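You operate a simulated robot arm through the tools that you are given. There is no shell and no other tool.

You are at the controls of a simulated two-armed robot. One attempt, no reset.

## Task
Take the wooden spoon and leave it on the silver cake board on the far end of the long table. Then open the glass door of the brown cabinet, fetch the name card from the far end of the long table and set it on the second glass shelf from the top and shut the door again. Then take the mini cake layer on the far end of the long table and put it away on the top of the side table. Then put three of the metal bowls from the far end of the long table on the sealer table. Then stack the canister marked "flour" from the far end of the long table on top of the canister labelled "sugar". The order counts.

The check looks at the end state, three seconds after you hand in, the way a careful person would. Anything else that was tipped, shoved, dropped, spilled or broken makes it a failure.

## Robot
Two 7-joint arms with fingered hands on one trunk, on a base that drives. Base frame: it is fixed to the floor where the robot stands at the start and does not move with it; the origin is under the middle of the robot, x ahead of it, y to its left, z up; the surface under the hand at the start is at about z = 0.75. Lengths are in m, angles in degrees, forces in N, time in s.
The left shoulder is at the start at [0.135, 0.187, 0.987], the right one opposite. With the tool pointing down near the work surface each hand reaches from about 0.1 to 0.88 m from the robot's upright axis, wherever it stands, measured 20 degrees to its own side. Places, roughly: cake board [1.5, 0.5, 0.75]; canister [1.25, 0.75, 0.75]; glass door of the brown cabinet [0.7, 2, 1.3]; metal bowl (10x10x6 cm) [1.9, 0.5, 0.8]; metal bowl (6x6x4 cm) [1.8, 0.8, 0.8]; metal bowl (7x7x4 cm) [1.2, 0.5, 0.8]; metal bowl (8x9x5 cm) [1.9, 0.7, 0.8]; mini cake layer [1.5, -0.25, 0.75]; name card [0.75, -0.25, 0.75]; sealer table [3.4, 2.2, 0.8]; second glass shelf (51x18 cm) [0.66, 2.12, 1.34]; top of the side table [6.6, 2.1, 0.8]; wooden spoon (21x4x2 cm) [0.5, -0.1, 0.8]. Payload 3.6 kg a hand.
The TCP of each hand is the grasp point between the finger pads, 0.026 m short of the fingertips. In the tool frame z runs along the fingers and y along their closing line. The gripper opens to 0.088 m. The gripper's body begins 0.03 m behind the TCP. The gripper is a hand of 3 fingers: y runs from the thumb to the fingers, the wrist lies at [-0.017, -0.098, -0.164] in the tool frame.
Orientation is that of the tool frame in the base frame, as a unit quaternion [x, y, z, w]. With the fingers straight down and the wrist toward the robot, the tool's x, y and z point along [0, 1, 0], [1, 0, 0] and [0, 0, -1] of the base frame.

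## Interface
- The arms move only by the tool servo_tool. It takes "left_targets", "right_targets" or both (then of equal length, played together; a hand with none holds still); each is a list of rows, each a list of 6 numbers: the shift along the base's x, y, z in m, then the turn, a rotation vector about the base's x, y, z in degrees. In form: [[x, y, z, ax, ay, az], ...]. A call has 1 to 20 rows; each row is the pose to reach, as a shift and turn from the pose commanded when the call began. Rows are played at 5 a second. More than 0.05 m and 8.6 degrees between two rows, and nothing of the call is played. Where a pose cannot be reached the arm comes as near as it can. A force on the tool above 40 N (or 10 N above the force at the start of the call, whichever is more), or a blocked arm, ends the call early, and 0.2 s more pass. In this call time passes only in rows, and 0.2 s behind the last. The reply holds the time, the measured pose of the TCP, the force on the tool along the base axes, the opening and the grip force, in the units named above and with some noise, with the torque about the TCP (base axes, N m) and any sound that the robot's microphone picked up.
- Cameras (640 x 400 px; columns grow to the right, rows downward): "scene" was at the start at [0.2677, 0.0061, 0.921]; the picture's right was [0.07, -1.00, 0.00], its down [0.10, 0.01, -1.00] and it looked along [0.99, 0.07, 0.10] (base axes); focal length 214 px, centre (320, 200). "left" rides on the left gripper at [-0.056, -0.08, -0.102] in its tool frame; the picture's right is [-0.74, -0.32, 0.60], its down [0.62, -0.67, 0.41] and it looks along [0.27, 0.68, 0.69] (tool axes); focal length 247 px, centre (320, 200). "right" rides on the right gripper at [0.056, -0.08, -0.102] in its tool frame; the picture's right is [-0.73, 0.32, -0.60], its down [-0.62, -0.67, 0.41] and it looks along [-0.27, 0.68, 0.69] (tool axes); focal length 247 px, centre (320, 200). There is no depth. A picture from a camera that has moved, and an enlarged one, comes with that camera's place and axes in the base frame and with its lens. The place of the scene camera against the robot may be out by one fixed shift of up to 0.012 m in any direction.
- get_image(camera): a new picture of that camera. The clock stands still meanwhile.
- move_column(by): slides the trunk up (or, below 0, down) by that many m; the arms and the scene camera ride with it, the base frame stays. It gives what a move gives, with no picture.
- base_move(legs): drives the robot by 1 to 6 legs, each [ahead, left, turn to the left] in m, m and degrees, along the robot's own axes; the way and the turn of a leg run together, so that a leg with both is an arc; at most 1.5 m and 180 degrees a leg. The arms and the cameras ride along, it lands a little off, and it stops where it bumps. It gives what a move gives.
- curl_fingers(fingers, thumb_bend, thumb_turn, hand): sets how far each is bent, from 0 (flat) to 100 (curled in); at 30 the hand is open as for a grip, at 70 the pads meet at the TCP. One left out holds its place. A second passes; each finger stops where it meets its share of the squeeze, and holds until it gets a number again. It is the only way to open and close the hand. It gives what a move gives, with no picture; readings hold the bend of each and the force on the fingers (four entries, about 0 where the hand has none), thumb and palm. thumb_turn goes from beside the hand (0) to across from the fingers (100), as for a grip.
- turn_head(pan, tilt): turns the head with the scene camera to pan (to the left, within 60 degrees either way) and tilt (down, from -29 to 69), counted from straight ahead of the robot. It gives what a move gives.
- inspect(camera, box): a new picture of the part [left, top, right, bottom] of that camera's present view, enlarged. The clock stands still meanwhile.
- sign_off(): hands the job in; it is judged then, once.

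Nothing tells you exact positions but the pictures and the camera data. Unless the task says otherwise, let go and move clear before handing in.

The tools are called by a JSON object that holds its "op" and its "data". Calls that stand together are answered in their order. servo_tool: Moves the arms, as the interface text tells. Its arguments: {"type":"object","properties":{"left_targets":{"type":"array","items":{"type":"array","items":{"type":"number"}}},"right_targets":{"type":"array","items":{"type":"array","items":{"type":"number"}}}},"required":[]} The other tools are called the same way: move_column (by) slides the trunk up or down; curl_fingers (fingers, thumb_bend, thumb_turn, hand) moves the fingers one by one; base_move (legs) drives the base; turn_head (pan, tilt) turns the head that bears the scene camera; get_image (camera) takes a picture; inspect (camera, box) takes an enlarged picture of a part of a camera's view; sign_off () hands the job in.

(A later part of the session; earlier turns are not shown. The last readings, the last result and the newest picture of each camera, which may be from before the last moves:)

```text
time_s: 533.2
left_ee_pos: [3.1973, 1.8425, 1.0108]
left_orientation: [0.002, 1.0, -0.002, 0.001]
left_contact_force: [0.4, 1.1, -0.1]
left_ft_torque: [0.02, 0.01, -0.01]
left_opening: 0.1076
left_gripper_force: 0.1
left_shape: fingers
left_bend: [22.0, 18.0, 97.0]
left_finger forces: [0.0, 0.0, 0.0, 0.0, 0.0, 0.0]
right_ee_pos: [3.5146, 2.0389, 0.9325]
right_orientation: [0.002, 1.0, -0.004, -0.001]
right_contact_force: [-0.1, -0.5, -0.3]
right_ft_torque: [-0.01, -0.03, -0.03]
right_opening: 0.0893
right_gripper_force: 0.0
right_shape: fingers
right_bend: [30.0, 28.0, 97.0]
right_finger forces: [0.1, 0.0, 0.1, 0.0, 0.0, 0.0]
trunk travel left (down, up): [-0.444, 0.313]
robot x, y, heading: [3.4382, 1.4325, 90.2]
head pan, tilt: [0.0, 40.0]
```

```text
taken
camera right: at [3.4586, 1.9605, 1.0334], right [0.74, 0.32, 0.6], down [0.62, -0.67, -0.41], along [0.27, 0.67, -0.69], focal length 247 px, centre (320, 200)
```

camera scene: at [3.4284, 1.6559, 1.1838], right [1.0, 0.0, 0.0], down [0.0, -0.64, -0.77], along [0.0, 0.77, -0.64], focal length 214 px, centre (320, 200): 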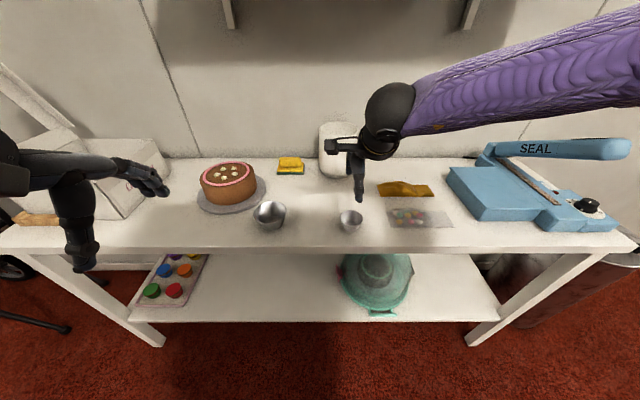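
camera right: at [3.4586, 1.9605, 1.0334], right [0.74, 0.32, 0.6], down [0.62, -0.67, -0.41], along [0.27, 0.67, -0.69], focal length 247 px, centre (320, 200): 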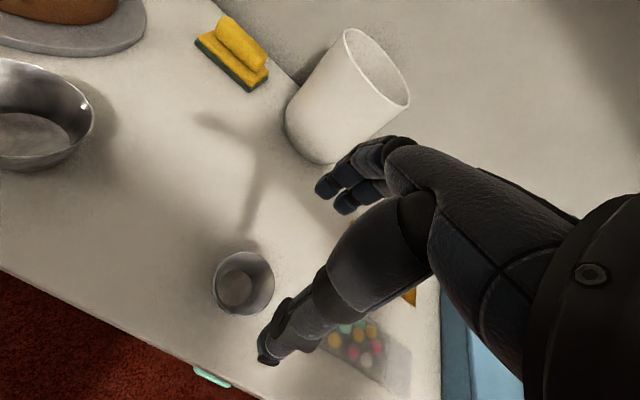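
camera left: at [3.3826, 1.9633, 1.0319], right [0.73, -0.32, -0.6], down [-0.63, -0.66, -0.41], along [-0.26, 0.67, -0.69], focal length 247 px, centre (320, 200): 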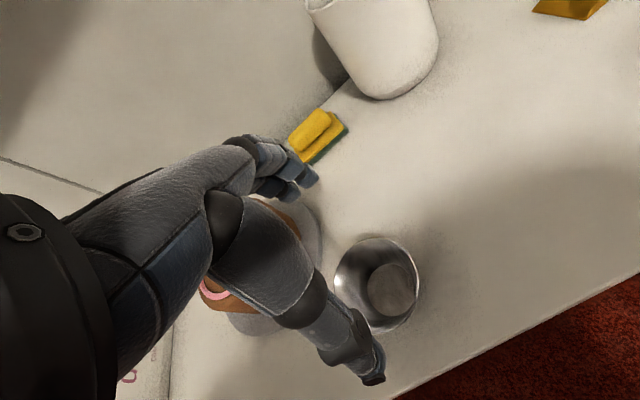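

Both bowls are in place. Retracting the right hand and going back for the third bowl (the large one, C).

{"op": "servo_tool", "data": {"right_targets": [[0.02, -0.03, 0.02, 0, 0, 0], [0.04, -0.06, 0.03, 0, 0, 0], [0.06, -0.095, 0.04, 0, 0, 0], [0.08, -0.13, 0.05, 0, 0, 0], [0.1, -0.165, 0.06, 0, 0, 0], [0.12, -0.2, 0.07, 0, 0, 0], [0.14, -0.235, 0.08, 0, 0, 0]]}}

{"op": "base_move", "data": {"legs": [[-0.04, 0, 0], [0, 0, 90], [1.5, 0, 0], [0.18, 0, 0], [0, 0, 90]]}}

{"op": "turn_head", "data": {"pan": 10, "tilt": 45}}

{"op": "get_image", "data": {"camera": "scene"}}

```text
time_s: 534.8
left_ee_pos: [3.1978, 1.8413, 1.0116]
left_orientation: [0.001, 1.0, -0.001, 0.0]
left_contact_force: [0.2, 0.5, 0.5]
left_ft_torque: [-0.01, -0.01, -0.02]
left_opening: 0.1075
left_gripper_force: 0.2
left_shape: fingers
left_bend: [22.0, 18.0, 97.0]
left_finger forces: [0.0, 0.1, 0.1, 0.0, 0.0, 0.1]
right_ee_pos: [3.6562, 1.8038, 1.0116]
right_orientation: [0.002, 1.0, -0.003, 0.001]
right_contact_force: [1.0, 0.1, -0.1]
right_ft_torque: [0.01, 0.02, 0.0]
right_opening: 0.0897
right_gripper_force: 0.0
right_shape: fingers
right_bend: [30.0, 28.0, 97.0]
right_finger forces: [0.0, 0.0, 0.1, 0.1, 0.0, 0.0]
trunk travel left (down, up): [-0.444, 0.313]
robot x, y, heading: [3.4388, 1.4335, 89.9]
head pan, tilt: [0.0, 40.0]
```

```text
time_s: 551.4
left_ee_pos: [1.991, 0.979, 1.0109]
left_orientation: [1.0, -0.009, -0.001, -0.002]
left_contact_force: [0.5, 0.1, 0.0]
left_ft_torque: [-0.03, 0.0, 0.01]
left_opening: 0.1073
left_gripper_force: 0.0
left_shape: fingers
left_bend: [22.0, 18.0, 97.0]
left_finger forces: [0.0, 0.1, 0.0, 0.0, 0.0, 0.0]
right_ee_pos: [1.532, 1.0218, 1.0117]
right_orientation: [1.0, -0.008, 0.0, -0.003]
right_contact_force: [-0.7, -0.6, 0.1]
right_ft_torque: [-0.01, 0.0, -0.02]
right_opening: 0.0894
right_gripper_force: 0.0
right_shape: fingers
right_bend: [30.0, 28.0, 97.0]
right_finger forces: [0.0, 0.0, 0.0, 0.0, 0.0, 0.0]
trunk travel left (down, up): [-0.444, 0.313]
robot x, y, heading: [1.7532, 1.395, -90.8]
head pan, tilt: [0.0, 40.0]
```

```text
time_s: 552.2
left_ee_pos: [1.9914, 0.9789, 1.0097]
left_orientation: [1.0, -0.008, -0.001, -0.002]
left_contact_force: [-0.1, -0.3, -0.1]
left_ft_torque: [0.0, 0.02, 0.0]
left_opening: 0.1076
left_gripper_force: 0.1
left_shape: fingers
left_bend: [22.0, 18.0, 97.0]
left_finger forces: [0.0, 0.1, 0.0, 0.0, 0.0, 0.1]
right_ee_pos: [1.5321, 1.0222, 1.01]
right_orientation: [1.0, -0.008, 0.0, -0.004]
right_contact_force: [-0.6, -0.3, -0.3]
right_ft_torque: [0.02, -0.03, -0.01]
right_opening: 0.0893
right_gripper_force: 0.1
right_shape: fingers
right_bend: [30.0, 28.0, 97.0]
right_finger forces: [0.1, 0.1, 0.0, 0.0, 0.1, 0.1]
trunk travel left (down, up): [-0.444, 0.313]
robot x, y, heading: [1.753, 1.3909, -90.5]
head pan, tilt: [10.0, 45.0]
```

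```text
taken
camera scene: at [1.758, 1.1729, 1.1765], right [-0.99, -0.16, 0.0], down [-0.11, 0.7, -0.71], along [0.11, -0.7, -0.71], focal length 214 px, centre (320, 200)
```

scene: 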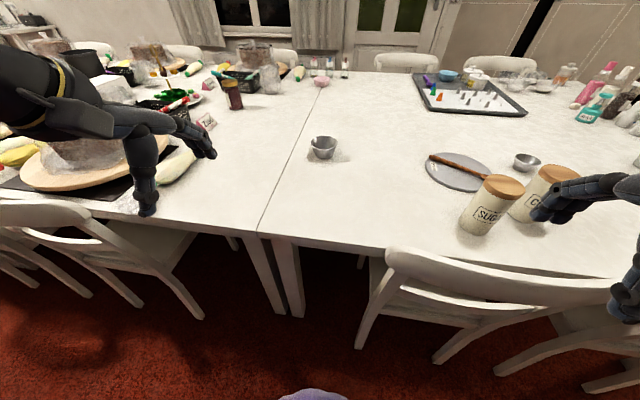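

{"op": "base_move", "data": {"legs": [[0.12, -0.012, 0.5]]}}

{"op": "curl_fingers", "data": {"hand": "left", "fingers": 14, "thumb_bend": 14}}

{"op": "servo_tool", "data": {"left_targets": [[-0.01, -0.035, 0.0, 0, 0, 0], [-0.025, -0.07, 0.0, 0, 0, 0], [-0.04, -0.11, 0.0, 0, 0, 0], [-0.055, -0.15, 0.0, 0, 0, 0], [-0.07, -0.19, -0.01, 0, 0, 0], [-0.085, -0.23, -0.02, 0, 0, 0], [-0.1, -0.27, -0.03, 0, 0, 0], [-0.112, -0.305, -0.04, 0, 0, 0], [-0.121, -0.331, -0.05, 0, 0, 0]]}}

{"op": "get_image", "data": {"camera": "left"}}

{"op": "get_image", "data": {"camera": "scene"}}

```text
time_s: 553.4
left_ee_pos: [1.9814, 0.8589, 1.0085]
left_orientation: [1.0, -0.003, -0.001, -0.003]
left_contact_force: [0.3, -0.2, 0.5]
left_ft_torque: [0.05, -0.01, 0.01]
left_opening: 0.1074
left_gripper_force: 0.0
left_shape: fingers
left_bend: [22.0, 18.0, 97.0]
left_finger forces: [0.1, 0.1, 0.0, 0.0, 0.1, 0.0]
right_ee_pos: [1.5226, 0.8976, 1.0101]
right_orientation: [1.0, -0.003, 0.0, -0.004]
right_contact_force: [-0.9, -0.5, -0.4]
right_ft_torque: [0.0, -0.01, 0.01]
right_opening: 0.0894
right_gripper_force: 0.0
right_shape: fingers
right_bend: [30.0, 28.0, 97.0]
right_finger forces: [0.0, 0.0, 0.0, 0.0, 0.1, 0.1]
trunk travel left (down, up): [-0.444, 0.313]
robot x, y, heading: [1.7448, 1.2712, -90.3]
head pan, tilt: [10.0, 45.0]
```

```text
time_s: 554.4
left_ee_pos: [1.9806, 0.86, 1.0097]
left_orientation: [1.0, -0.003, -0.001, -0.002]
left_contact_force: [0.1, 0.0, -0.6]
left_ft_torque: [-0.02, -0.02, 0.05]
left_opening: 0.1206
left_gripper_force: 0.1
left_shape: fingers
left_bend: [14.0, 14.0, 97.0]
left_finger forces: [0.0, 0.0, 0.1, 0.0, 0.1, 0.1]
right_ee_pos: [1.524, 0.8989, 1.011]
right_orientation: [1.0, -0.002, -0.001, -0.004]
right_contact_force: [0.2, 0.6, 0.2]
right_ft_torque: [0.02, 0.03, 0.02]
right_opening: 0.0894
right_gripper_force: 0.0
right_shape: fingers
right_bend: [30.0, 28.0, 97.0]
right_finger forces: [0.0, 0.0, 0.0, 0.0, 0.0, 0.1]
trunk travel left (down, up): [-0.444, 0.313]
robot x, y, heading: [1.7423, 1.2713, -90.2]
head pan, tilt: [10.0, 45.0]
```

```text
time_s: 556.4
left_ee_pos: [1.8726, 0.5672, 0.9728]
left_orientation: [1.0, -0.003, -0.002, -0.001]
left_contact_force: [0.7, 0.3, -0.5]
left_ft_torque: [0.0, 0.01, 0.0]
left_opening: 0.1207
left_gripper_force: 0.1
left_shape: fingers
left_bend: [14.0, 14.0, 97.0]
left_finger forces: [0.1, 0.0, 0.0, 0.1, 0.1, 0.1]
left hand out of reach, approached as far as the arm can: row 8, 9
right_ee_pos: [1.5221, 0.8994, 1.011]
right_orientation: [1.0, -0.003, 0.0, -0.004]
right_contact_force: [0.2, 0.1, 0.0]
right_ft_torque: [0.01, -0.04, 0.02]
right_opening: 0.0894
right_gripper_force: 0.1
right_shape: fingers
right_bend: [30.0, 28.0, 97.0]
right_finger forces: [0.0, 0.0, 0.0, 0.0, 0.0, 0.0]
trunk travel left (down, up): [-0.444, 0.313]
robot x, y, heading: [1.7395, 1.2779, -90.0]
head pan, tilt: [10.0, 45.0]
```

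```text
taken
camera left: at [1.8167, 0.6488, 1.0758], right [-0.73, 0.32, -0.6], down [0.63, 0.66, -0.41], along [0.26, -0.68, -0.69], focal length 247 px, centre (320, 200)
```

left: 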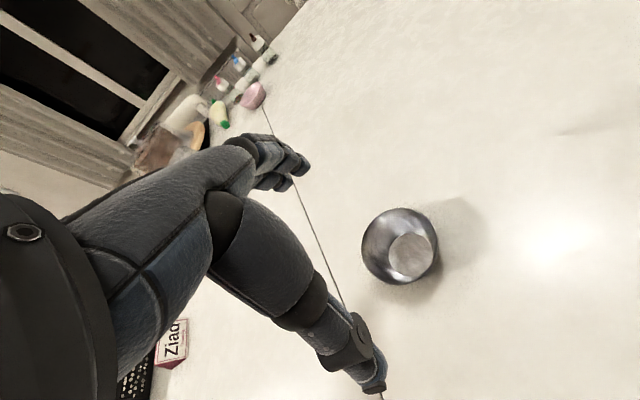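

```text
taken
camera scene: at [1.7478, 1.0522, 1.1764], right [-0.99, -0.17, 0.0], down [-0.12, 0.7, -0.71], along [0.12, -0.7, -0.71], focal length 214 px, centre (320, 200)
```

scene: 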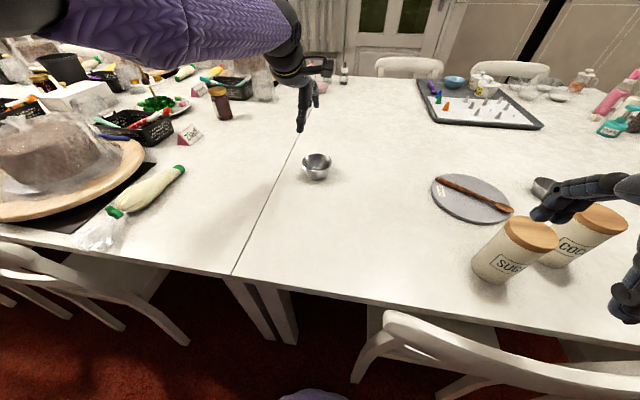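

Bowl C is at (1.855, 0.523), a bit beyond reach at this trunk height. I'll raise both hands, lower the trunk, and reach again.

{"op": "servo_tool", "data": {"left_targets": [[0.0, 0.03, 0.04, 0, 0, 0], [0.0, 0.06, 0.08, 0, 0, 0], [0.0, 0.08, 0.12, 0, 0, 0], [0.0, 0.1, 0.16, 0, 0, 0]], "right_targets": [[0.0, 0.02, 0.04, 0, 0, 0], [0.0, 0.04, 0.08, 0, 0, 0], [0.0, 0.06, 0.12, 0, 0, 0], [0.0, 0.08, 0.16, 0, 0, 0]]}}

{"op": "move_column", "data": {"by": -0.18}}

{"op": "servo_tool", "data": {"left_targets": [[-0.004, -0.03, 0.0, 0, 0, 0], [-0.008, -0.06, 0.0, 0, 0, 0], [-0.012, -0.09, 0.0, 0, 0, 0], [-0.015, -0.12, -0.01, 0, 0, 0], [-0.018, -0.144, -0.02, 0, 0, 0]]}}

{"op": "get_image", "data": {"camera": "left"}}

{"op": "get_image", "data": {"camera": "scene"}}

```text
time_s: 557.4
left_ee_pos: [1.8716, 0.6693, 1.1321]
left_orientation: [1.0, -0.004, 0.0, -0.002]
left_contact_force: [-0.3, -0.2, -0.1]
left_ft_torque: [-0.01, -0.02, 0.0]
left_opening: 0.1207
left_gripper_force: 0.1
left_shape: fingers
left_bend: [14.0, 14.0, 97.0]
left_finger forces: [0.1, 0.0, 0.1, 0.1, 0.0, 0.0]
right_ee_pos: [1.5306, 0.9034, 1.1779]
right_orientation: [1.0, -0.002, 0.001, -0.004]
right_contact_force: [-0.5, 0.0, 0.2]
right_ft_torque: [-0.01, -0.01, 0.01]
right_opening: 0.0897
right_gripper_force: 0.1
right_shape: fingers
right_bend: [30.0, 28.0, 97.0]
right_finger forces: [0.1, 0.0, 0.0, 0.1, 0.0, 0.0]
right hand out of reach, approached as far as the arm can: row 1, 2, 3, 4
trunk travel left (down, up): [-0.444, 0.313]
robot x, y, heading: [1.7435, 1.2731, -89.8]
head pan, tilt: [10.0, 45.0]
```

```text
time_s: 559.4
left_ee_pos: [1.8731, 0.6688, 0.9535]
left_orientation: [1.0, -0.004, -0.001, -0.002]
left_contact_force: [0.0, -0.1, 0.5]
left_ft_torque: [0.01, -0.01, -0.04]
left_opening: 0.1206
left_gripper_force: 0.1
left_shape: fingers
left_bend: [14.0, 14.0, 97.0]
left_finger forces: [0.0, 0.0, 0.1, 0.0, 0.1, 0.0]
right_ee_pos: [1.5315, 0.8742, 0.9591]
right_orientation: [0.998, -0.003, 0.0, -0.064]
right_contact_force: [-0.2, 0.6, 0.6]
right_ft_torque: [-0.01, 0.03, -0.05]
right_opening: 0.0897
right_gripper_force: 0.1
right_shape: fingers
right_bend: [30.0, 28.0, 97.0]
right_finger forces: [0.0, 0.0, 0.0, 0.1, 0.1, 0.0]
trunk travel left (down, up): [-0.264, 0.493]
robot x, y, heading: [1.7394, 1.2763, -90.4]
head pan, tilt: [10.0, 45.0]
```

```text
time_s: 560.6
left_ee_pos: [1.8564, 0.5235, 0.9346]
left_orientation: [1.0, -0.004, -0.001, -0.001]
left_contact_force: [-0.2, 0.1, 0.0]
left_ft_torque: [-0.02, 0.04, 0.01]
left_opening: 0.1207
left_gripper_force: 0.0
left_shape: fingers
left_bend: [14.0, 14.0, 97.0]
left_finger forces: [0.1, 0.0, 0.0, 0.0, 0.1, 0.1]
right_ee_pos: [1.5302, 0.8741, 0.9582]
right_orientation: [0.998, -0.003, 0.001, -0.063]
right_contact_force: [-0.8, -0.9, 0.7]
right_ft_torque: [-0.02, 0.0, -0.01]
right_opening: 0.0893
right_gripper_force: 0.1
right_shape: fingers
right_bend: [30.0, 28.0, 97.0]
right_finger forces: [0.1, 0.0, 0.0, 0.0, 0.0, 0.1]
trunk travel left (down, up): [-0.264, 0.493]
robot x, y, heading: [1.7415, 1.2702, -90.2]
head pan, tilt: [10.0, 45.0]
```

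```text
taken
camera left: at [1.8004, 0.6039, 1.0366], right [-0.73, 0.32, -0.6], down [0.63, 0.66, -0.41], along [0.26, -0.68, -0.69], focal length 247 px, centre (320, 200)
```

left: 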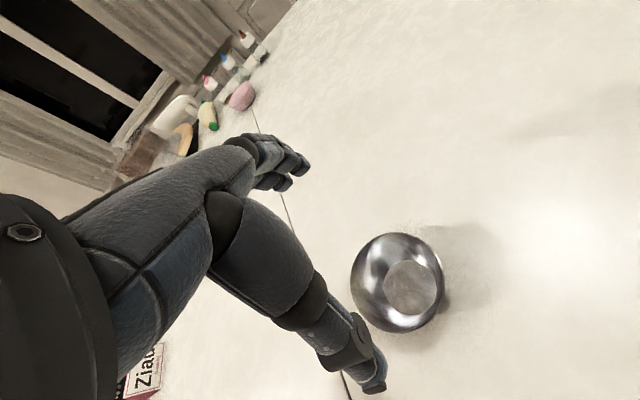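

```text
taken
camera scene: at [1.7471, 1.0283, 0.9833], right [-0.99, -0.17, 0.0], down [-0.12, 0.7, -0.71], along [0.12, -0.7, -0.71], focal length 214 px, centre (320, 200)
```

scene: 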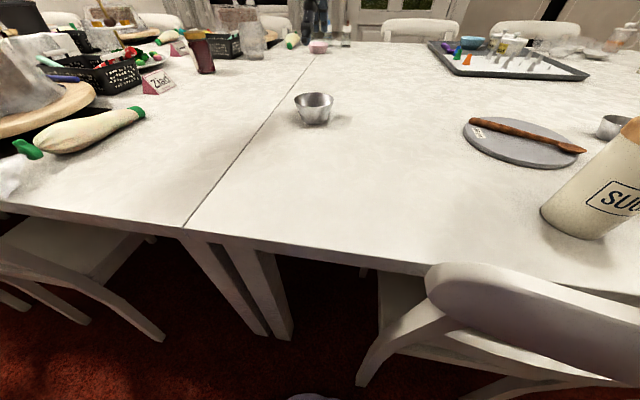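

Centred over C. Lowering around it.

{"op": "servo_tool", "data": {"left_targets": [[-0.001, 0, -0.04, 0, 0, 0], [-0.001, 0, -0.08, 0, 0, 0], [-0.001, 0, -0.11, 0, 0, 0], [-0.001, 0, -0.13, 0, 0, 0], [-0.001, 0, -0.141, 0, 0, 0]]}}

{"op": "get_image", "data": {"camera": "left"}}

{"op": "inspect", "data": {"camera": "scene", "box": [220, 20, 420, 160]}}

```text
time_s: 561.8
left_ee_pos: [1.8554, 0.5255, 0.7932]
left_orientation: [1.0, -0.004, 0.001, -0.001]
left_contact_force: [1.1, -0.8, 1.8]
left_ft_torque: [-0.06, 0.01, 0.03]
left_opening: 0.1212
left_gripper_force: 0.1
left_shape: fingers
left_bend: [14.0, 14.0, 97.0]
left_finger forces: [0.0, 0.7, 0.1, 0.0, 0.0, 0.0]
right_ee_pos: [1.5313, 0.8744, 0.9584]
right_orientation: [0.998, -0.002, 0.0, -0.064]
right_contact_force: [-0.1, 0.2, 0.2]
right_ft_torque: [-0.04, -0.03, 0.01]
right_opening: 0.0898
right_gripper_force: 0.1
right_shape: fingers
right_bend: [30.0, 28.0, 97.0]
right_finger forces: [0.0, 0.0, 0.1, 0.1, 0.0, 0.0]
trunk travel left (down, up): [-0.264, 0.493]
robot x, y, heading: [1.7428, 1.2689, -90.0]
head pan, tilt: [10.0, 45.0]
```

```text
taken
camera left: at [1.7994, 0.6065, 0.8957], right [-0.73, 0.32, -0.6], down [0.63, 0.66, -0.41], along [0.26, -0.68, -0.69], focal length 247 px, centre (320, 200)
```

left: 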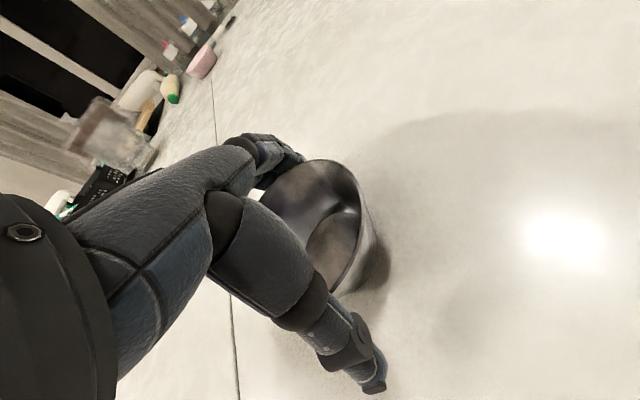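

```text
2.86 times, centred on (320, 90) of scene
camera zoom: at [1.7472, 1.0284, 0.9833], right [-0.99, -0.17, 0.0], down [-0.12, 0.7, -0.71], along [0.12, -0.7, -0.71], focal length 613 px, centre (320, 514)
```

zoom: 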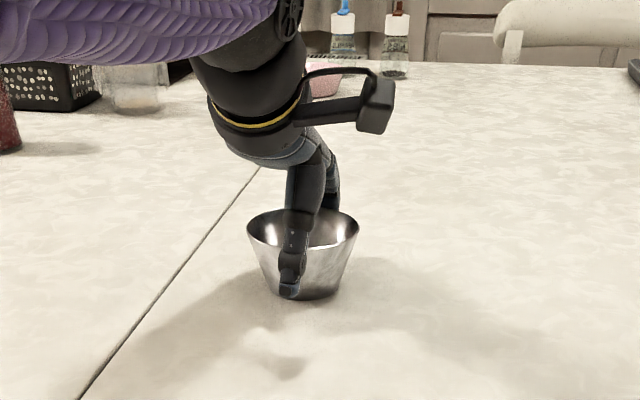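

{"op": "curl_fingers", "data": {"hand": "left", "fingers": 30, "thumb_bend": 30}}

{"op": "get_image", "data": {"camera": "left"}}

{"op": "inspect", "data": {"camera": "scene", "box": [220, 20, 420, 160]}}

```text
time_s: 562.8
left_ee_pos: [1.8552, 0.5257, 0.793]
left_orientation: [1.0, -0.003, 0.0, -0.002]
left_contact_force: [0.2, -1.3, 1.0]
left_ft_torque: [-0.03, 0.01, -0.03]
left_opening: 0.0997
left_gripper_force: 8.0
left_shape: fingers
left_bend: [28.0, 23.0, 97.0]
left_finger forces: [0.0, 8.9, 0.1, 0.0, 7.8, 0.0]
right_ee_pos: [1.5311, 0.8741, 0.9578]
right_orientation: [0.998, -0.003, 0.0, -0.063]
right_contact_force: [0.6, 0.0, 1.0]
right_ft_torque: [-0.01, -0.02, 0.01]
right_opening: 0.0894
right_gripper_force: 0.0
right_shape: fingers
right_bend: [30.0, 28.0, 97.0]
right_finger forces: [0.1, 0.0, 0.0, 0.0, 0.1, 0.0]
trunk travel left (down, up): [-0.264, 0.493]
robot x, y, heading: [1.7421, 1.2704, -90.4]
head pan, tilt: [10.0, 45.0]
```

```text
taken
camera left: at [1.7993, 0.6065, 0.8959], right [-0.73, 0.33, -0.6], down [0.63, 0.66, -0.41], along [0.26, -0.67, -0.69], focal length 247 px, centre (320, 200)
```

left: 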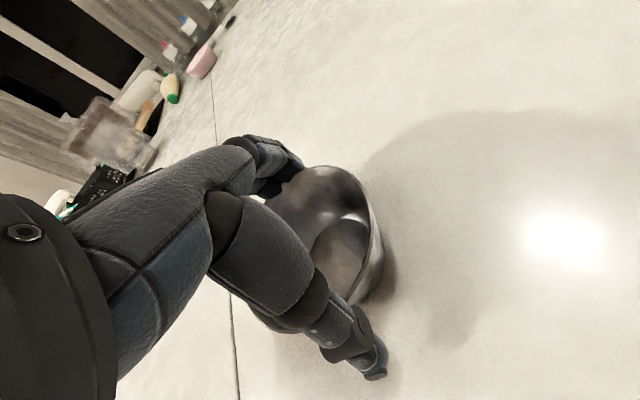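

```text
2.86 times, centred on (320, 90) of scene
camera zoom: at [1.7472, 1.0284, 0.9833], right [-0.99, -0.17, 0.0], down [-0.12, 0.7, -0.71], along [0.12, -0.7, -0.71], focal length 613 px, centre (320, 514)
```

zoom: 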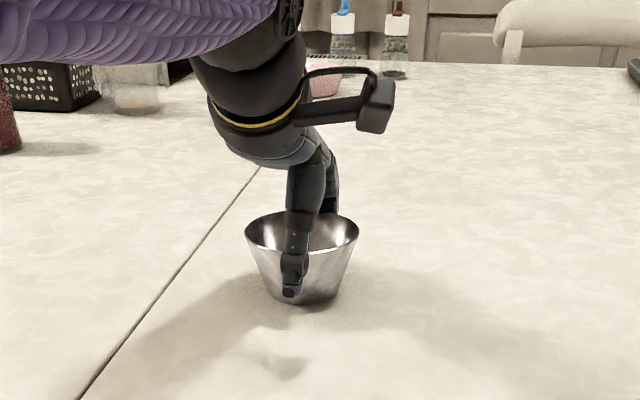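

{"op": "curl_fingers", "data": {"hand": "left", "fingers": 34, "thumb_bend": 32}}

{"op": "servo_tool", "data": {"left_targets": [[0, 0, 0.01, 0, 0, 0], [0, 0, 0.02, 0, 0, 0], [0, 0, 0.03, 0, 0, 0]]}}

{"op": "get_image", "data": {"camera": "left"}}

{"op": "inspect", "data": {"camera": "scene", "box": [220, 20, 420, 160]}}

```text
time_s: 563.8
left_ee_pos: [1.8562, 0.5265, 0.7933]
left_orientation: [1.0, -0.003, -0.001, -0.001]
left_contact_force: [-0.1, 0.2, 2.6]
left_ft_torque: [-0.09, -0.01, -0.02]
left_opening: 0.098
left_gripper_force: 11.7
left_shape: fingers
left_bend: [29.0, 23.0, 96.0]
left_finger forces: [0.0, 12.0, 0.1, 0.0, 11.2, 0.0]
right_ee_pos: [1.5311, 0.8743, 0.9575]
right_orientation: [0.998, -0.004, 0.0, -0.063]
right_contact_force: [-0.3, 0.0, 0.2]
right_ft_torque: [0.0, -0.03, 0.01]
right_opening: 0.0895
right_gripper_force: 0.0
right_shape: fingers
right_bend: [30.0, 28.0, 97.0]
right_finger forces: [0.1, 0.0, 0.1, 0.0, 0.1, 0.0]
trunk travel left (down, up): [-0.264, 0.493]
robot x, y, heading: [1.744, 1.2708, -90.4]
head pan, tilt: [10.0, 45.0]
```

```text
time_s: 564.6
left_ee_pos: [1.8543, 0.5234, 0.8204]
left_orientation: [1.0, -0.004, -0.002, -0.003]
left_contact_force: [0.3, -1.1, -1.1]
left_ft_torque: [-0.05, 0.0, 0.01]
left_opening: 0.0978
left_gripper_force: 11.4
left_shape: fingers
left_bend: [29.0, 23.0, 96.0]
left_finger forces: [0.0, 12.0, 0.1, 0.0, 11.2, 0.0]
right_ee_pos: [1.5308, 0.8734, 0.9579]
right_orientation: [0.998, -0.003, 0.0, -0.064]
right_contact_force: [-0.6, 0.5, 0.8]
right_ft_torque: [0.0, -0.04, -0.02]
right_opening: 0.0896
right_gripper_force: 0.1
right_shape: fingers
right_bend: [30.0, 28.0, 97.0]
right_finger forces: [0.0, 0.0, 0.0, 0.0, 0.1, 0.1]
trunk travel left (down, up): [-0.264, 0.493]
robot x, y, heading: [1.7438, 1.2715, -89.9]
head pan, tilt: [10.0, 45.0]
```

```text
taken
camera left: at [1.7984, 0.6043, 0.9252], right [-0.73, 0.33, -0.6], down [0.63, 0.66, -0.41], along [0.26, -0.67, -0.69], focal length 247 px, centre (320, 200)
```

left: 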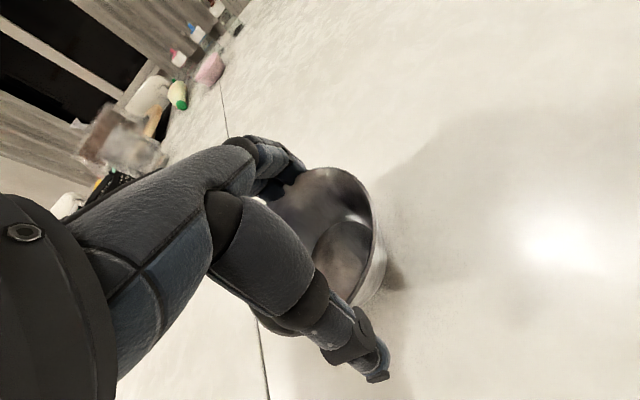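

```text
2.86 times, centred on (320, 90) of scene
camera zoom: at [1.7472, 1.0284, 0.9833], right [-0.99, -0.17, 0.0], down [-0.12, 0.7, -0.71], along [0.12, -0.7, -0.71], focal length 613 px, centre (320, 514)
```

zoom: 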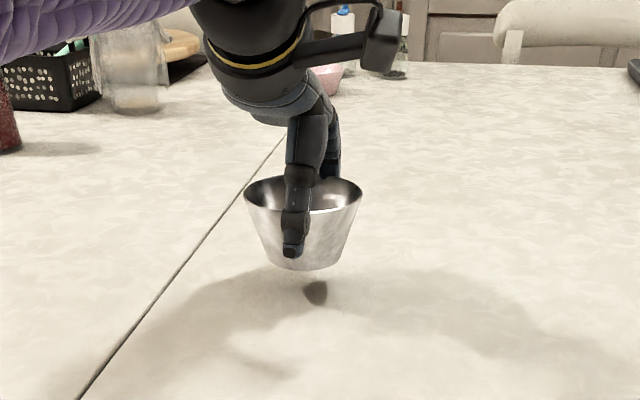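

Bowl C is lifted and level. Raising and retracting.

{"op": "curl_fingers", "data": {"hand": "left", "fingers": 36, "thumb_bend": 34}}

{"op": "move_column", "data": {"by": 0.2}}

{"op": "servo_tool", "data": {"left_targets": [[0.01, 0.03, 0.01, 0, 0, 0], [0.02, 0.065, 0.02, 0, 0, 0], [0.035, 0.1, 0.02, 0, 0, 0], [0.05, 0.135, 0.02, 0, 0, 0], [0.07, 0.17, 0.02, 0, 0, 0], [0.09, 0.205, 0.02, 0, 0, 0], [0.11, 0.24, 0.02, 0, 0, 0], [0.12, 0.275, 0.02, 0, 0, 0], [0.13, 0.31, 0.02, 0, 0, 0], [0.13, 0.34, 0.02, 0, 0, 0]]}}

{"op": "get_image", "data": {"camera": "left"}}

{"op": "get_image", "data": {"camera": "scene"}}

```text
time_s: 565.6
left_ee_pos: [1.8543, 0.523, 0.8223]
left_orientation: [1.0, -0.003, -0.001, -0.002]
left_contact_force: [-0.9, 0.3, -1.3]
left_ft_torque: [0.01, -0.02, 0.02]
left_opening: 0.0969
left_gripper_force: 14.4
left_shape: fingers
left_bend: [29.0, 24.0, 96.0]
left_finger forces: [0.1, 14.5, 0.0, 0.0, 13.5, 0.0]
right_ee_pos: [1.5319, 0.873, 0.9568]
right_orientation: [0.998, -0.002, 0.0, -0.064]
right_contact_force: [-1.1, -0.6, 0.2]
right_ft_torque: [0.0, -0.01, 0.04]
right_opening: 0.0896
right_gripper_force: 0.0
right_shape: fingers
right_bend: [30.0, 28.0, 97.0]
right_finger forces: [0.0, 0.0, 0.0, 0.0, 0.0, 0.0]
trunk travel left (down, up): [-0.264, 0.493]
robot x, y, heading: [1.7439, 1.2736, -90.2]
head pan, tilt: [10.0, 45.0]
```

```text
time_s: 567.8
left_ee_pos: [1.8553, 0.5382, 1.0986]
left_orientation: [0.999, -0.004, -0.001, 0.052]
left_contact_force: [0.1, 0.5, -0.9]
left_ft_torque: [0.0, -0.01, 0.0]
left_opening: 0.0969
left_gripper_force: 14.0
left_shape: fingers
left_bend: [29.0, 24.0, 96.0]
left_finger forces: [0.1, 14.1, 0.0, 0.1, 13.3, 0.0]
right_ee_pos: [1.5307, 0.8751, 1.1572]
right_orientation: [0.998, -0.003, 0.001, -0.063]
right_contact_force: [0.1, -0.5, 0.0]
right_ft_torque: [0.02, -0.01, -0.02]
right_opening: 0.0897
right_gripper_force: 0.0
right_shape: fingers
right_bend: [30.0, 28.0, 97.0]
right_finger forces: [0.0, 0.0, 0.0, 0.1, 0.0, 0.1]
trunk travel left (down, up): [-0.464, 0.293]
robot x, y, heading: [1.7389, 1.2721, -90.1]
head pan, tilt: [10.0, 45.0]
```

```text
time_s: 570.0
left_ee_pos: [1.989, 0.5266, 1.0972]
left_orientation: [0.999, -0.003, -0.001, 0.052]
left_contact_force: [0.3, 0.2, -0.7]
left_ft_torque: [-0.03, -0.04, 0.0]
left_opening: 0.0965
left_gripper_force: 13.6
left_shape: fingers
left_bend: [29.0, 24.0, 96.0]
left_finger forces: [0.3, 13.6, 0.0, 0.0, 13.0, 0.0]
left hand out of reach, approached as far as the arm can: row 1, 2, 3, 4, 5, 6, 7, 8, 9, 10
right_ee_pos: [1.5303, 0.8748, 1.1594]
right_orientation: [0.998, -0.003, 0.0, -0.063]
right_contact_force: [-0.5, -0.1, 0.9]
right_ft_torque: [0.02, -0.03, 0.02]
right_opening: 0.0898
right_gripper_force: 0.0
right_shape: fingers
right_bend: [30.0, 28.0, 97.0]
right_finger forces: [0.0, 0.0, 0.0, 0.1, 0.0, 0.1]
trunk travel left (down, up): [-0.464, 0.293]
robot x, y, heading: [1.7393, 1.2723, -90.2]
head pan, tilt: [10.0, 45.0]
```

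```text
taken
camera left: at [1.9324, 0.6185, 1.191], right [-0.73, 0.26, -0.63], down [0.63, 0.61, -0.48], along [0.26, -0.75, -0.61], focal length 247 px, centre (320, 200)
```

left: 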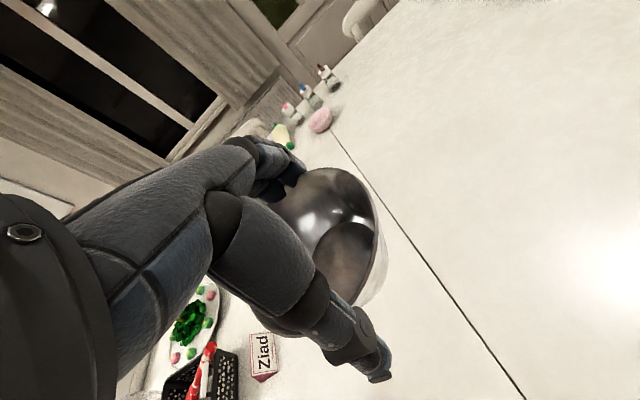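

```text
taken
camera scene: at [1.7474, 1.054, 1.1974], right [-0.99, -0.17, 0.0], down [-0.12, 0.7, -0.71], along [0.12, -0.7, -0.71], focal length 214 px, centre (320, 200)
```

scene: 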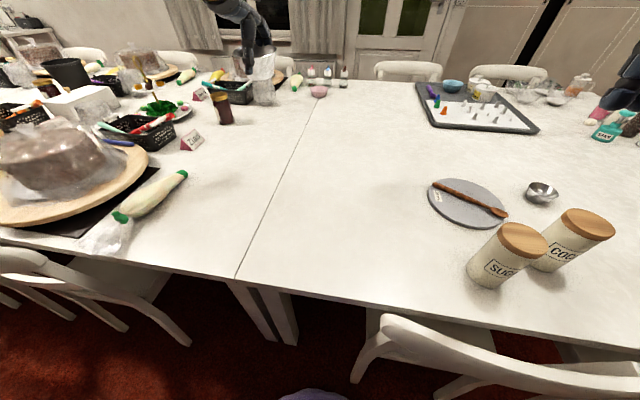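

The left arm is straight and stuck again; I'll tilt the hand to let the elbow fold while pulling in (the bowl is empty and firmly held).

{"op": "servo_tool", "data": {"left_targets": [[0.0, 0.015, 0.0, -8, 0, 0], [0.0, 0.03, 0.0, -16, 0, 0], [0.0, 0.05, 0.0, -24, 0, 0], [0.0, 0.07, 0.0, -32, 0, 0], [0.0, 0.1, 0.0, -40, 0, 0], [0.0, 0.13, 0.0, -46, 0, 0]]}}

{"op": "get_image", "data": {"camera": "left"}}

{"op": "get_image", "data": {"camera": "scene"}}

```text
time_s: 571.4
left_ee_pos: [1.9756, 0.5211, 1.0325]
left_orientation: [0.836, 0.148, -0.351, 0.395]
left_contact_force: [1.1, -0.4, 0.3]
left_ft_torque: [0.03, -0.05, -0.04]
left_opening: 0.096
left_gripper_force: 12.7
left_shape: fingers
left_bend: [31.0, 25.0, 96.0]
left_finger forces: [0.2, 12.5, 0.0, 0.1, 12.0, 0.0]
left hand out of reach, approached as far as the arm can: row 1, 2, 3, 4, 5, 6
right_ee_pos: [1.532, 0.8745, 1.1582]
right_orientation: [0.998, -0.002, 0.0, -0.064]
right_contact_force: [-0.9, -0.2, -0.1]
right_ft_torque: [0.02, 0.02, 0.01]
right_opening: 0.0897
right_gripper_force: 0.0
right_shape: fingers
right_bend: [30.0, 28.0, 97.0]
right_finger forces: [0.0, 0.0, 0.0, 0.0, 0.0, 0.0]
trunk travel left (down, up): [-0.464, 0.293]
robot x, y, heading: [1.743, 1.2744, -90.2]
head pan, tilt: [10.0, 45.0]
```

```text
taken
camera left: at [1.9418, 0.6521, 1.0738], right [-0.97, -0.23, 0.07], down [-0.1, 0.1, -0.99], along [0.22, -0.97, -0.12], focal length 247 px, centre (320, 200)
```

left: 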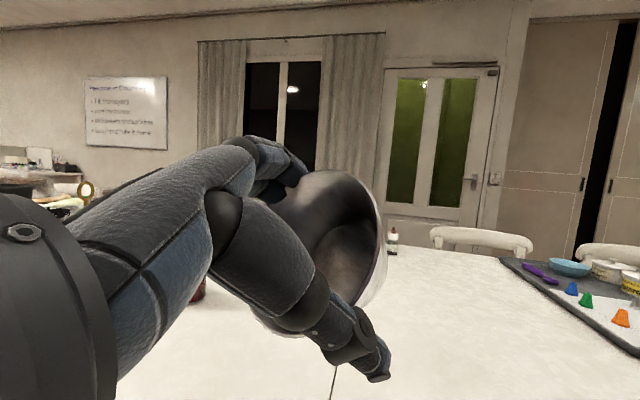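

```text
taken
camera scene: at [1.7478, 1.0542, 1.1975], right [-0.99, -0.17, 0.0], down [-0.12, 0.7, -0.71], along [0.12, -0.7, -0.71], focal length 214 px, centre (320, 200)
```

scene: 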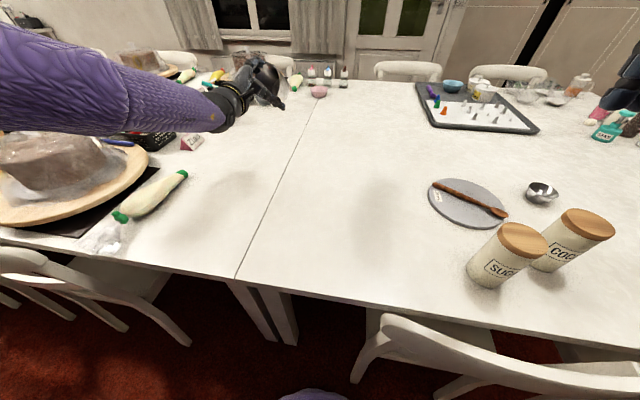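

{"op": "move_column", "data": {"by": 0.2}}

{"op": "base_move", "data": {"legs": [[-0.12, 0, 0], [0, 0, 90]]}}

{"op": "turn_head", "data": {"pan": 20, "tilt": 30}}

{"op": "get_image", "data": {"camera": "scene"}}

{"op": "get_image", "data": {"camera": "left"}}

```text
time_s: 573.5
left_ee_pos: [1.993, 0.5212, 1.2366]
left_orientation: [0.893, -0.003, 0.001, 0.451]
left_contact_force: [0.0, -0.1, -1.5]
left_ft_torque: [0.01, 0.0, 0.01]
left_opening: 0.096
left_gripper_force: 12.3
left_shape: fingers
left_bend: [31.0, 25.0, 96.0]
left_finger forces: [0.2, 11.8, 0.0, 0.1, 11.9, 0.0]
right_ee_pos: [1.5316, 0.8743, 1.3575]
right_orientation: [0.998, -0.003, -0.001, -0.063]
right_contact_force: [0.8, 0.0, -1.7]
right_ft_torque: [-0.06, -0.01, -0.03]
right_opening: 0.0894
right_gripper_force: 0.1
right_shape: fingers
right_bend: [30.0, 28.0, 97.0]
right_finger forces: [0.0, 0.0, 0.0, 0.0, 0.1, 0.1]
trunk travel left (down, up): [-0.664, 0.093]
robot x, y, heading: [1.7414, 1.2765, -90.0]
head pan, tilt: [10.0, 45.0]
```

```text
time_s: 578.6
left_ee_pos: [2.4928, 1.6453, 1.2369]
left_orientation: [0.632, 0.63, 0.321, 0.318]
left_contact_force: [-0.4, 0.0, -0.8]
left_ft_torque: [0.02, -0.03, -0.04]
left_opening: 0.0955
left_gripper_force: 11.1
left_shape: fingers
left_bend: [31.0, 25.0, 96.0]
left_finger forces: [0.2, 11.0, 0.1, 0.0, 11.2, 0.0]
right_ee_pos: [2.1422, 1.1814, 1.3577]
right_orientation: [0.707, 0.705, -0.044, -0.044]
right_contact_force: [0.4, -0.8, 0.3]
right_ft_torque: [0.0, -0.01, 0.02]
right_opening: 0.0896
right_gripper_force: 0.1
right_shape: fingers
right_bend: [30.0, 28.0, 97.0]
right_finger forces: [0.1, 0.0, 0.0, 0.0, 0.0, 0.1]
trunk travel left (down, up): [-0.664, 0.093]
robot x, y, heading: [1.744, 1.3911, 0.2]
head pan, tilt: [10.0, 45.0]
```

```text
time_s: 579.4
left_ee_pos: [2.4941, 1.6442, 1.2358]
left_orientation: [0.632, 0.63, 0.32, 0.318]
left_contact_force: [0.1, -0.4, -0.5]
left_ft_torque: [0.0, 0.02, -0.04]
left_opening: 0.0955
left_gripper_force: 11.8
left_shape: fingers
left_bend: [31.0, 25.0, 96.0]
left_finger forces: [0.2, 11.0, 0.1, 0.1, 11.1, 0.0]
right_ee_pos: [2.1418, 1.1822, 1.3576]
right_orientation: [0.706, 0.705, -0.045, -0.045]
right_contact_force: [-0.2, 1.4, -0.1]
right_ft_torque: [0.01, 0.0, 0.01]
right_opening: 0.0895
right_gripper_force: 0.1
right_shape: fingers
right_bend: [30.0, 28.0, 97.0]
right_finger forces: [0.0, 0.0, 0.1, 0.0, 0.0, 0.1]
trunk travel left (down, up): [-0.664, 0.093]
robot x, y, heading: [1.7417, 1.3894, 0.0]
head pan, tilt: [20.0, 30.0]
```

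```text
taken
camera scene: at [1.9506, 1.423, 1.4243], right [0.34, -0.94, 0.0], down [-0.47, -0.17, -0.87], along [0.81, 0.3, -0.5], focal length 214 px, centre (320, 200)
```

scene: 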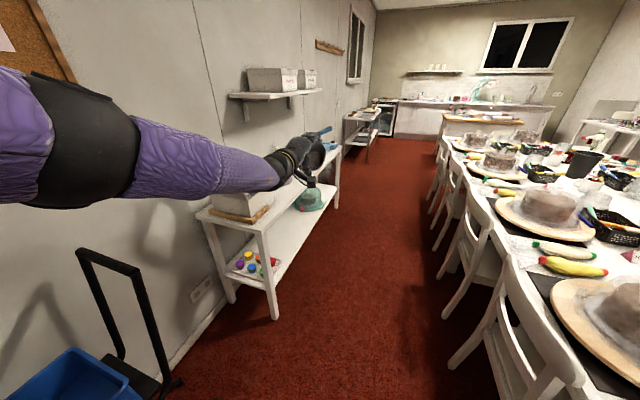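

```text
taken
camera left: at [2.3642, 1.5894, 1.2332], right [0.29, -0.73, -0.61], down [-0.06, 0.63, -0.78], along [0.95, 0.26, 0.14], focal length 247 px, centre (320, 200)
```

left: 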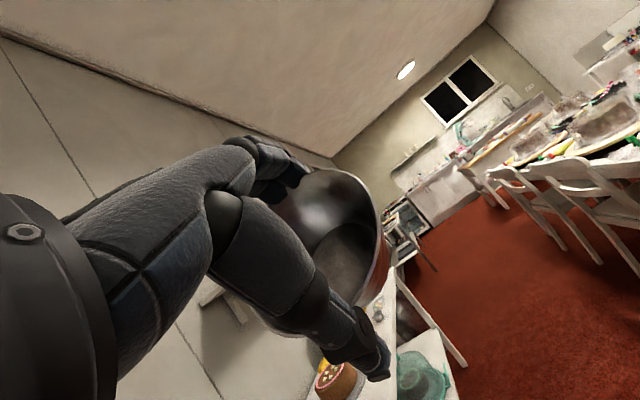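

{"op": "servo_tool", "data": {"left_targets": [[-0.005, 0, -0.04, 0, 0, 0], [-0.015, 0, -0.08, 0, 0, 0], [-0.025, 0, -0.12, 0, 0, 0], [-0.04, 0, -0.16, 0, 0, 0], [-0.06, 0, -0.2, 0, 0, 0], [-0.085, 0, -0.24, 0, 0, 0], [-0.11, 0, -0.28, 0, 0, 0], [-0.14, 0, -0.31, 0, 0, 0], [-0.18, 0, -0.33, 0, 0, 0]]}}

{"op": "get_image", "data": {"camera": "scene"}}

```text
time_s: 581.4
left_ee_pos: [2.2801, 1.6574, 1.0033]
left_orientation: [0.632, 0.63, 0.319, 0.319]
left_contact_force: [0.6, 0.6, 0.2]
left_ft_torque: [0.02, 0.01, -0.02]
left_opening: 0.0947
left_gripper_force: 11.5
left_shape: fingers
left_bend: [31.0, 26.0, 96.0]
left_finger forces: [0.5, 11.3, 0.1, 0.1, 11.6, 0.0]
left hand out of reach, approached as far as the arm can: row 1, 2, 3, 4, 5, 6, 7, 8, 9
right_ee_pos: [2.141, 1.1829, 1.3582]
right_orientation: [0.706, 0.705, -0.045, -0.044]
right_contact_force: [-0.2, 1.1, 0.2]
right_ft_torque: [-0.04, -0.01, 0.01]
right_opening: 0.0896
right_gripper_force: 0.1
right_shape: fingers
right_bend: [30.0, 28.0, 97.0]
right_finger forces: [0.0, 0.0, 0.0, 0.0, 0.1, 0.0]
trunk travel left (down, up): [-0.664, 0.093]
robot x, y, heading: [1.7448, 1.3923, -0.4]
head pan, tilt: [20.0, 30.0]
```

```text
taken
camera scene: at [1.9492, 1.4243, 1.4246], right [0.34, -0.94, 0.0], down [-0.47, -0.17, -0.87], along [0.81, 0.3, -0.5], focal length 214 px, centre (320, 200)
```

scene: 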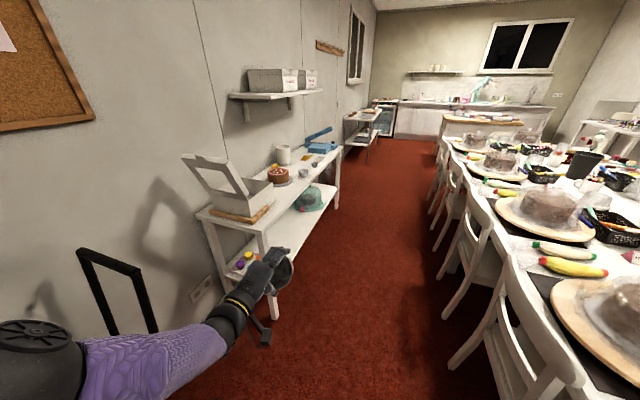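

{"op": "servo_tool", "data": {"left_targets": [[-0.03, 0, -0.01, 0, -3, 0], [-0.06, 0, -0.01, 0, -6, 0], [-0.09, -0.01, 0.0, 0, -6, 0], [-0.12, -0.02, 0.02, 0, -3, 0], [-0.14, -0.03, 0.04, 0, 0, 0], [-0.15, -0.03, 0.07, 0, 6, 0], [-0.15, -0.03, 0.1, 0, 12, 0]]}}

{"op": "get_image", "data": {"camera": "scene"}}

```text
time_s: 582.4
left_ee_pos: [2.295, 1.7721, 1.1704]
left_orientation: [0.524, 0.59, 0.495, 0.363]
left_contact_force: [0.0, 0.6, -1.0]
left_ft_torque: [-0.02, 0.0, 0.02]
left_opening: 0.095
left_gripper_force: 11.8
left_shape: fingers
left_bend: [31.0, 26.0, 96.0]
left_finger forces: [0.0, 11.9, 0.1, 0.0, 11.9, 0.1]
right_ee_pos: [2.1436, 1.1825, 1.3573]
right_orientation: [0.706, 0.706, -0.045, -0.046]
right_contact_force: [-0.3, 0.2, 0.4]
right_ft_torque: [-0.01, 0.04, -0.02]
right_opening: 0.0899
right_gripper_force: 0.0
right_shape: fingers
right_bend: [30.0, 28.0, 97.0]
right_finger forces: [0.1, 0.1, 0.0, 0.0, 0.0, 0.0]
trunk travel left (down, up): [-0.664, 0.093]
robot x, y, heading: [1.7453, 1.3916, -0.1]
head pan, tilt: [20.0, 30.0]
stopped in row 4 (left hand): the arm was blocked; the commanded pose is now the measured one
```

```text
taken
camera scene: at [1.9517, 1.423, 1.4242], right [0.34, -0.94, 0.0], down [-0.47, -0.17, -0.87], along [0.81, 0.3, -0.5], focal length 214 px, centre (320, 200)
```

scene: 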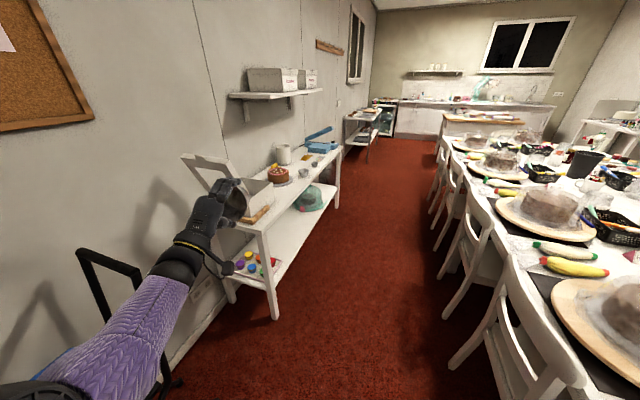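

{"op": "servo_tool", "data": {"left_targets": [[0.0, -0.02, 0.005, -1.2, 7.5, -0.6], [0.0, -0.04, 0.01, -2.3, 15, -1.2], [0.0, -0.06, 0.015, -3.5, 22.5, -1.7], [-0.01, -0.08, 0.02, -4.6, 30, -2.3], [-0.02, -0.1, 0.025, -5.8, 37.5, -2.9], [-0.03, -0.13, 0.03, -6.9, 45, -3.5], [-0.04, -0.16, 0.035, -8, 52.4, -4.1], [-0.06, -0.18, 0.04, -9.2, 60, -4.6], [-0.08, -0.2, 0.045, -10.4, 67.4, -5.2], [-0.1, -0.21, 0.05, -11.5, 74.9, -5.8]]}}

{"op": "get_image", "data": {"camera": "scene"}}

{"op": "get_image", "data": {"camera": "left"}}

```text
time_s: 583.1
left_ee_pos: [2.3434, 1.7872, 1.3038]
left_orientation: [0.546, 0.606, 0.491, 0.307]
left_contact_force: [-0.2, -0.2, -1.1]
left_ft_torque: [-0.01, -0.01, 0.01]
left_opening: 0.0949
left_gripper_force: 11.5
left_shape: fingers
left_bend: [31.0, 26.0, 96.0]
left_finger forces: [0.2, 11.0, 0.0, 0.1, 11.3, 0.0]
right_ee_pos: [2.143, 1.1816, 1.3583]
right_orientation: [0.706, 0.706, -0.045, -0.045]
right_contact_force: [0.4, 0.3, 0.2]
right_ft_torque: [0.03, 0.02, 0.0]
right_opening: 0.0896
right_gripper_force: 0.1
right_shape: fingers
right_bend: [30.0, 28.0, 97.0]
right_finger forces: [0.1, 0.1, 0.0, 0.0, 0.0, 0.0]
trunk travel left (down, up): [-0.664, 0.093]
robot x, y, heading: [1.7467, 1.3899, -0.1]
head pan, tilt: [20.0, 30.0]
stopped in row 3 (left hand): the arm was blocked; the commanded pose is now the measured one
```

```text
taken
camera scene: at [1.9501, 1.4225, 1.4244], right [0.34, -0.94, 0.0], down [-0.47, -0.17, -0.87], along [0.81, 0.3, -0.5], focal length 214 px, centre (320, 200)
```

scene: 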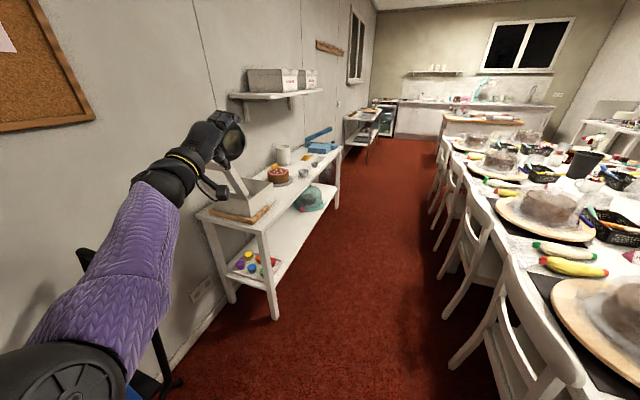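

```text
taken
camera left: at [2.2331, 1.7129, 1.2544], right [0.59, -0.53, -0.61], down [0.0, 0.76, -0.65], along [0.81, 0.38, 0.44], focal length 247 px, centre (320, 200)
```

left: 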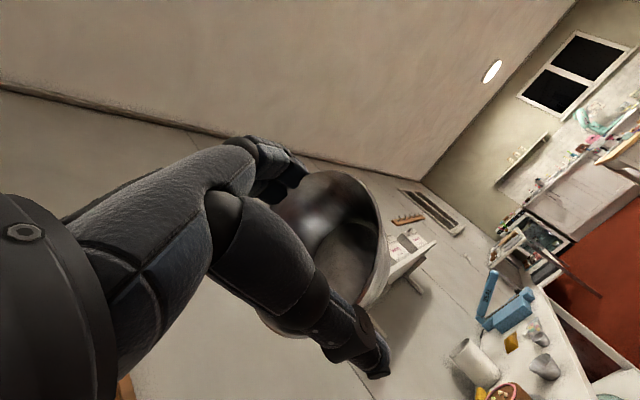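

{"op": "servo_tool", "data": {"left_targets": [[-0.01, -0.02, -0.005, -1.6, 7, -0.5], [-0.02, -0.04, -0.01, -3.2, 14, -1], [-0.03, -0.06, -0.015, -4.8, 21, -1.6], [-0.05, -0.08, -0.02, -6.4, 28, -2.1], [-0.07, -0.1, -0.025, -8, 34.5, -2.6], [-0.09, -0.12, -0.03, -9.5, 41.4, -3.1], [-0.11, -0.14, -0.035, -11.1, 48.2, -3.6], [-0.13, -0.16, -0.04, -12.7, 55.1, -4.2], [-0.15, -0.175, -0.045, -14.3, 62, -4.7], [-0.165, -0.19, -0.05, -15.9, 68.9, -5.2]]}}

{"op": "get_image", "data": {"camera": "scene"}}

```text
time_s: 584.1
left_ee_pos: [2.3266, 1.7621, 1.3934]
left_orientation: [0.595, 0.656, 0.412, 0.216]
left_contact_force: [0.7, -0.3, -0.3]
left_ft_torque: [0.0, 0.05, 0.0]
left_opening: 0.0947
left_gripper_force: 10.8
left_shape: fingers
left_bend: [31.0, 26.0, 96.0]
left_finger forces: [0.4, 10.9, 0.0, 0.0, 10.9, 0.0]
right_ee_pos: [2.1416, 1.1825, 1.3584]
right_orientation: [0.705, 0.706, -0.044, -0.045]
right_contact_force: [0.1, 0.1, 0.4]
right_ft_torque: [0.0, 0.01, 0.0]
right_opening: 0.0898
right_gripper_force: 0.2
right_shape: fingers
right_bend: [30.0, 28.0, 97.0]
right_finger forces: [0.0, 0.0, 0.0, 0.0, 0.0, 0.1]
trunk travel left (down, up): [-0.664, 0.093]
robot x, y, heading: [1.746, 1.3909, -0.1]
head pan, tilt: [20.0, 30.0]
stopped in row 4 (left hand): the arm was blocked; the commanded pose is now the measured one
```

```text
taken
camera scene: at [1.9501, 1.4223, 1.4245], right [0.34, -0.94, 0.0], down [-0.47, -0.17, -0.87], along [0.81, 0.3, -0.5], focal length 214 px, centre (320, 200)
```

scene: 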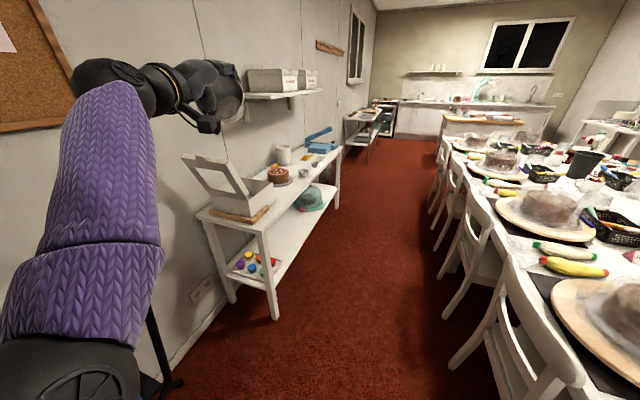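

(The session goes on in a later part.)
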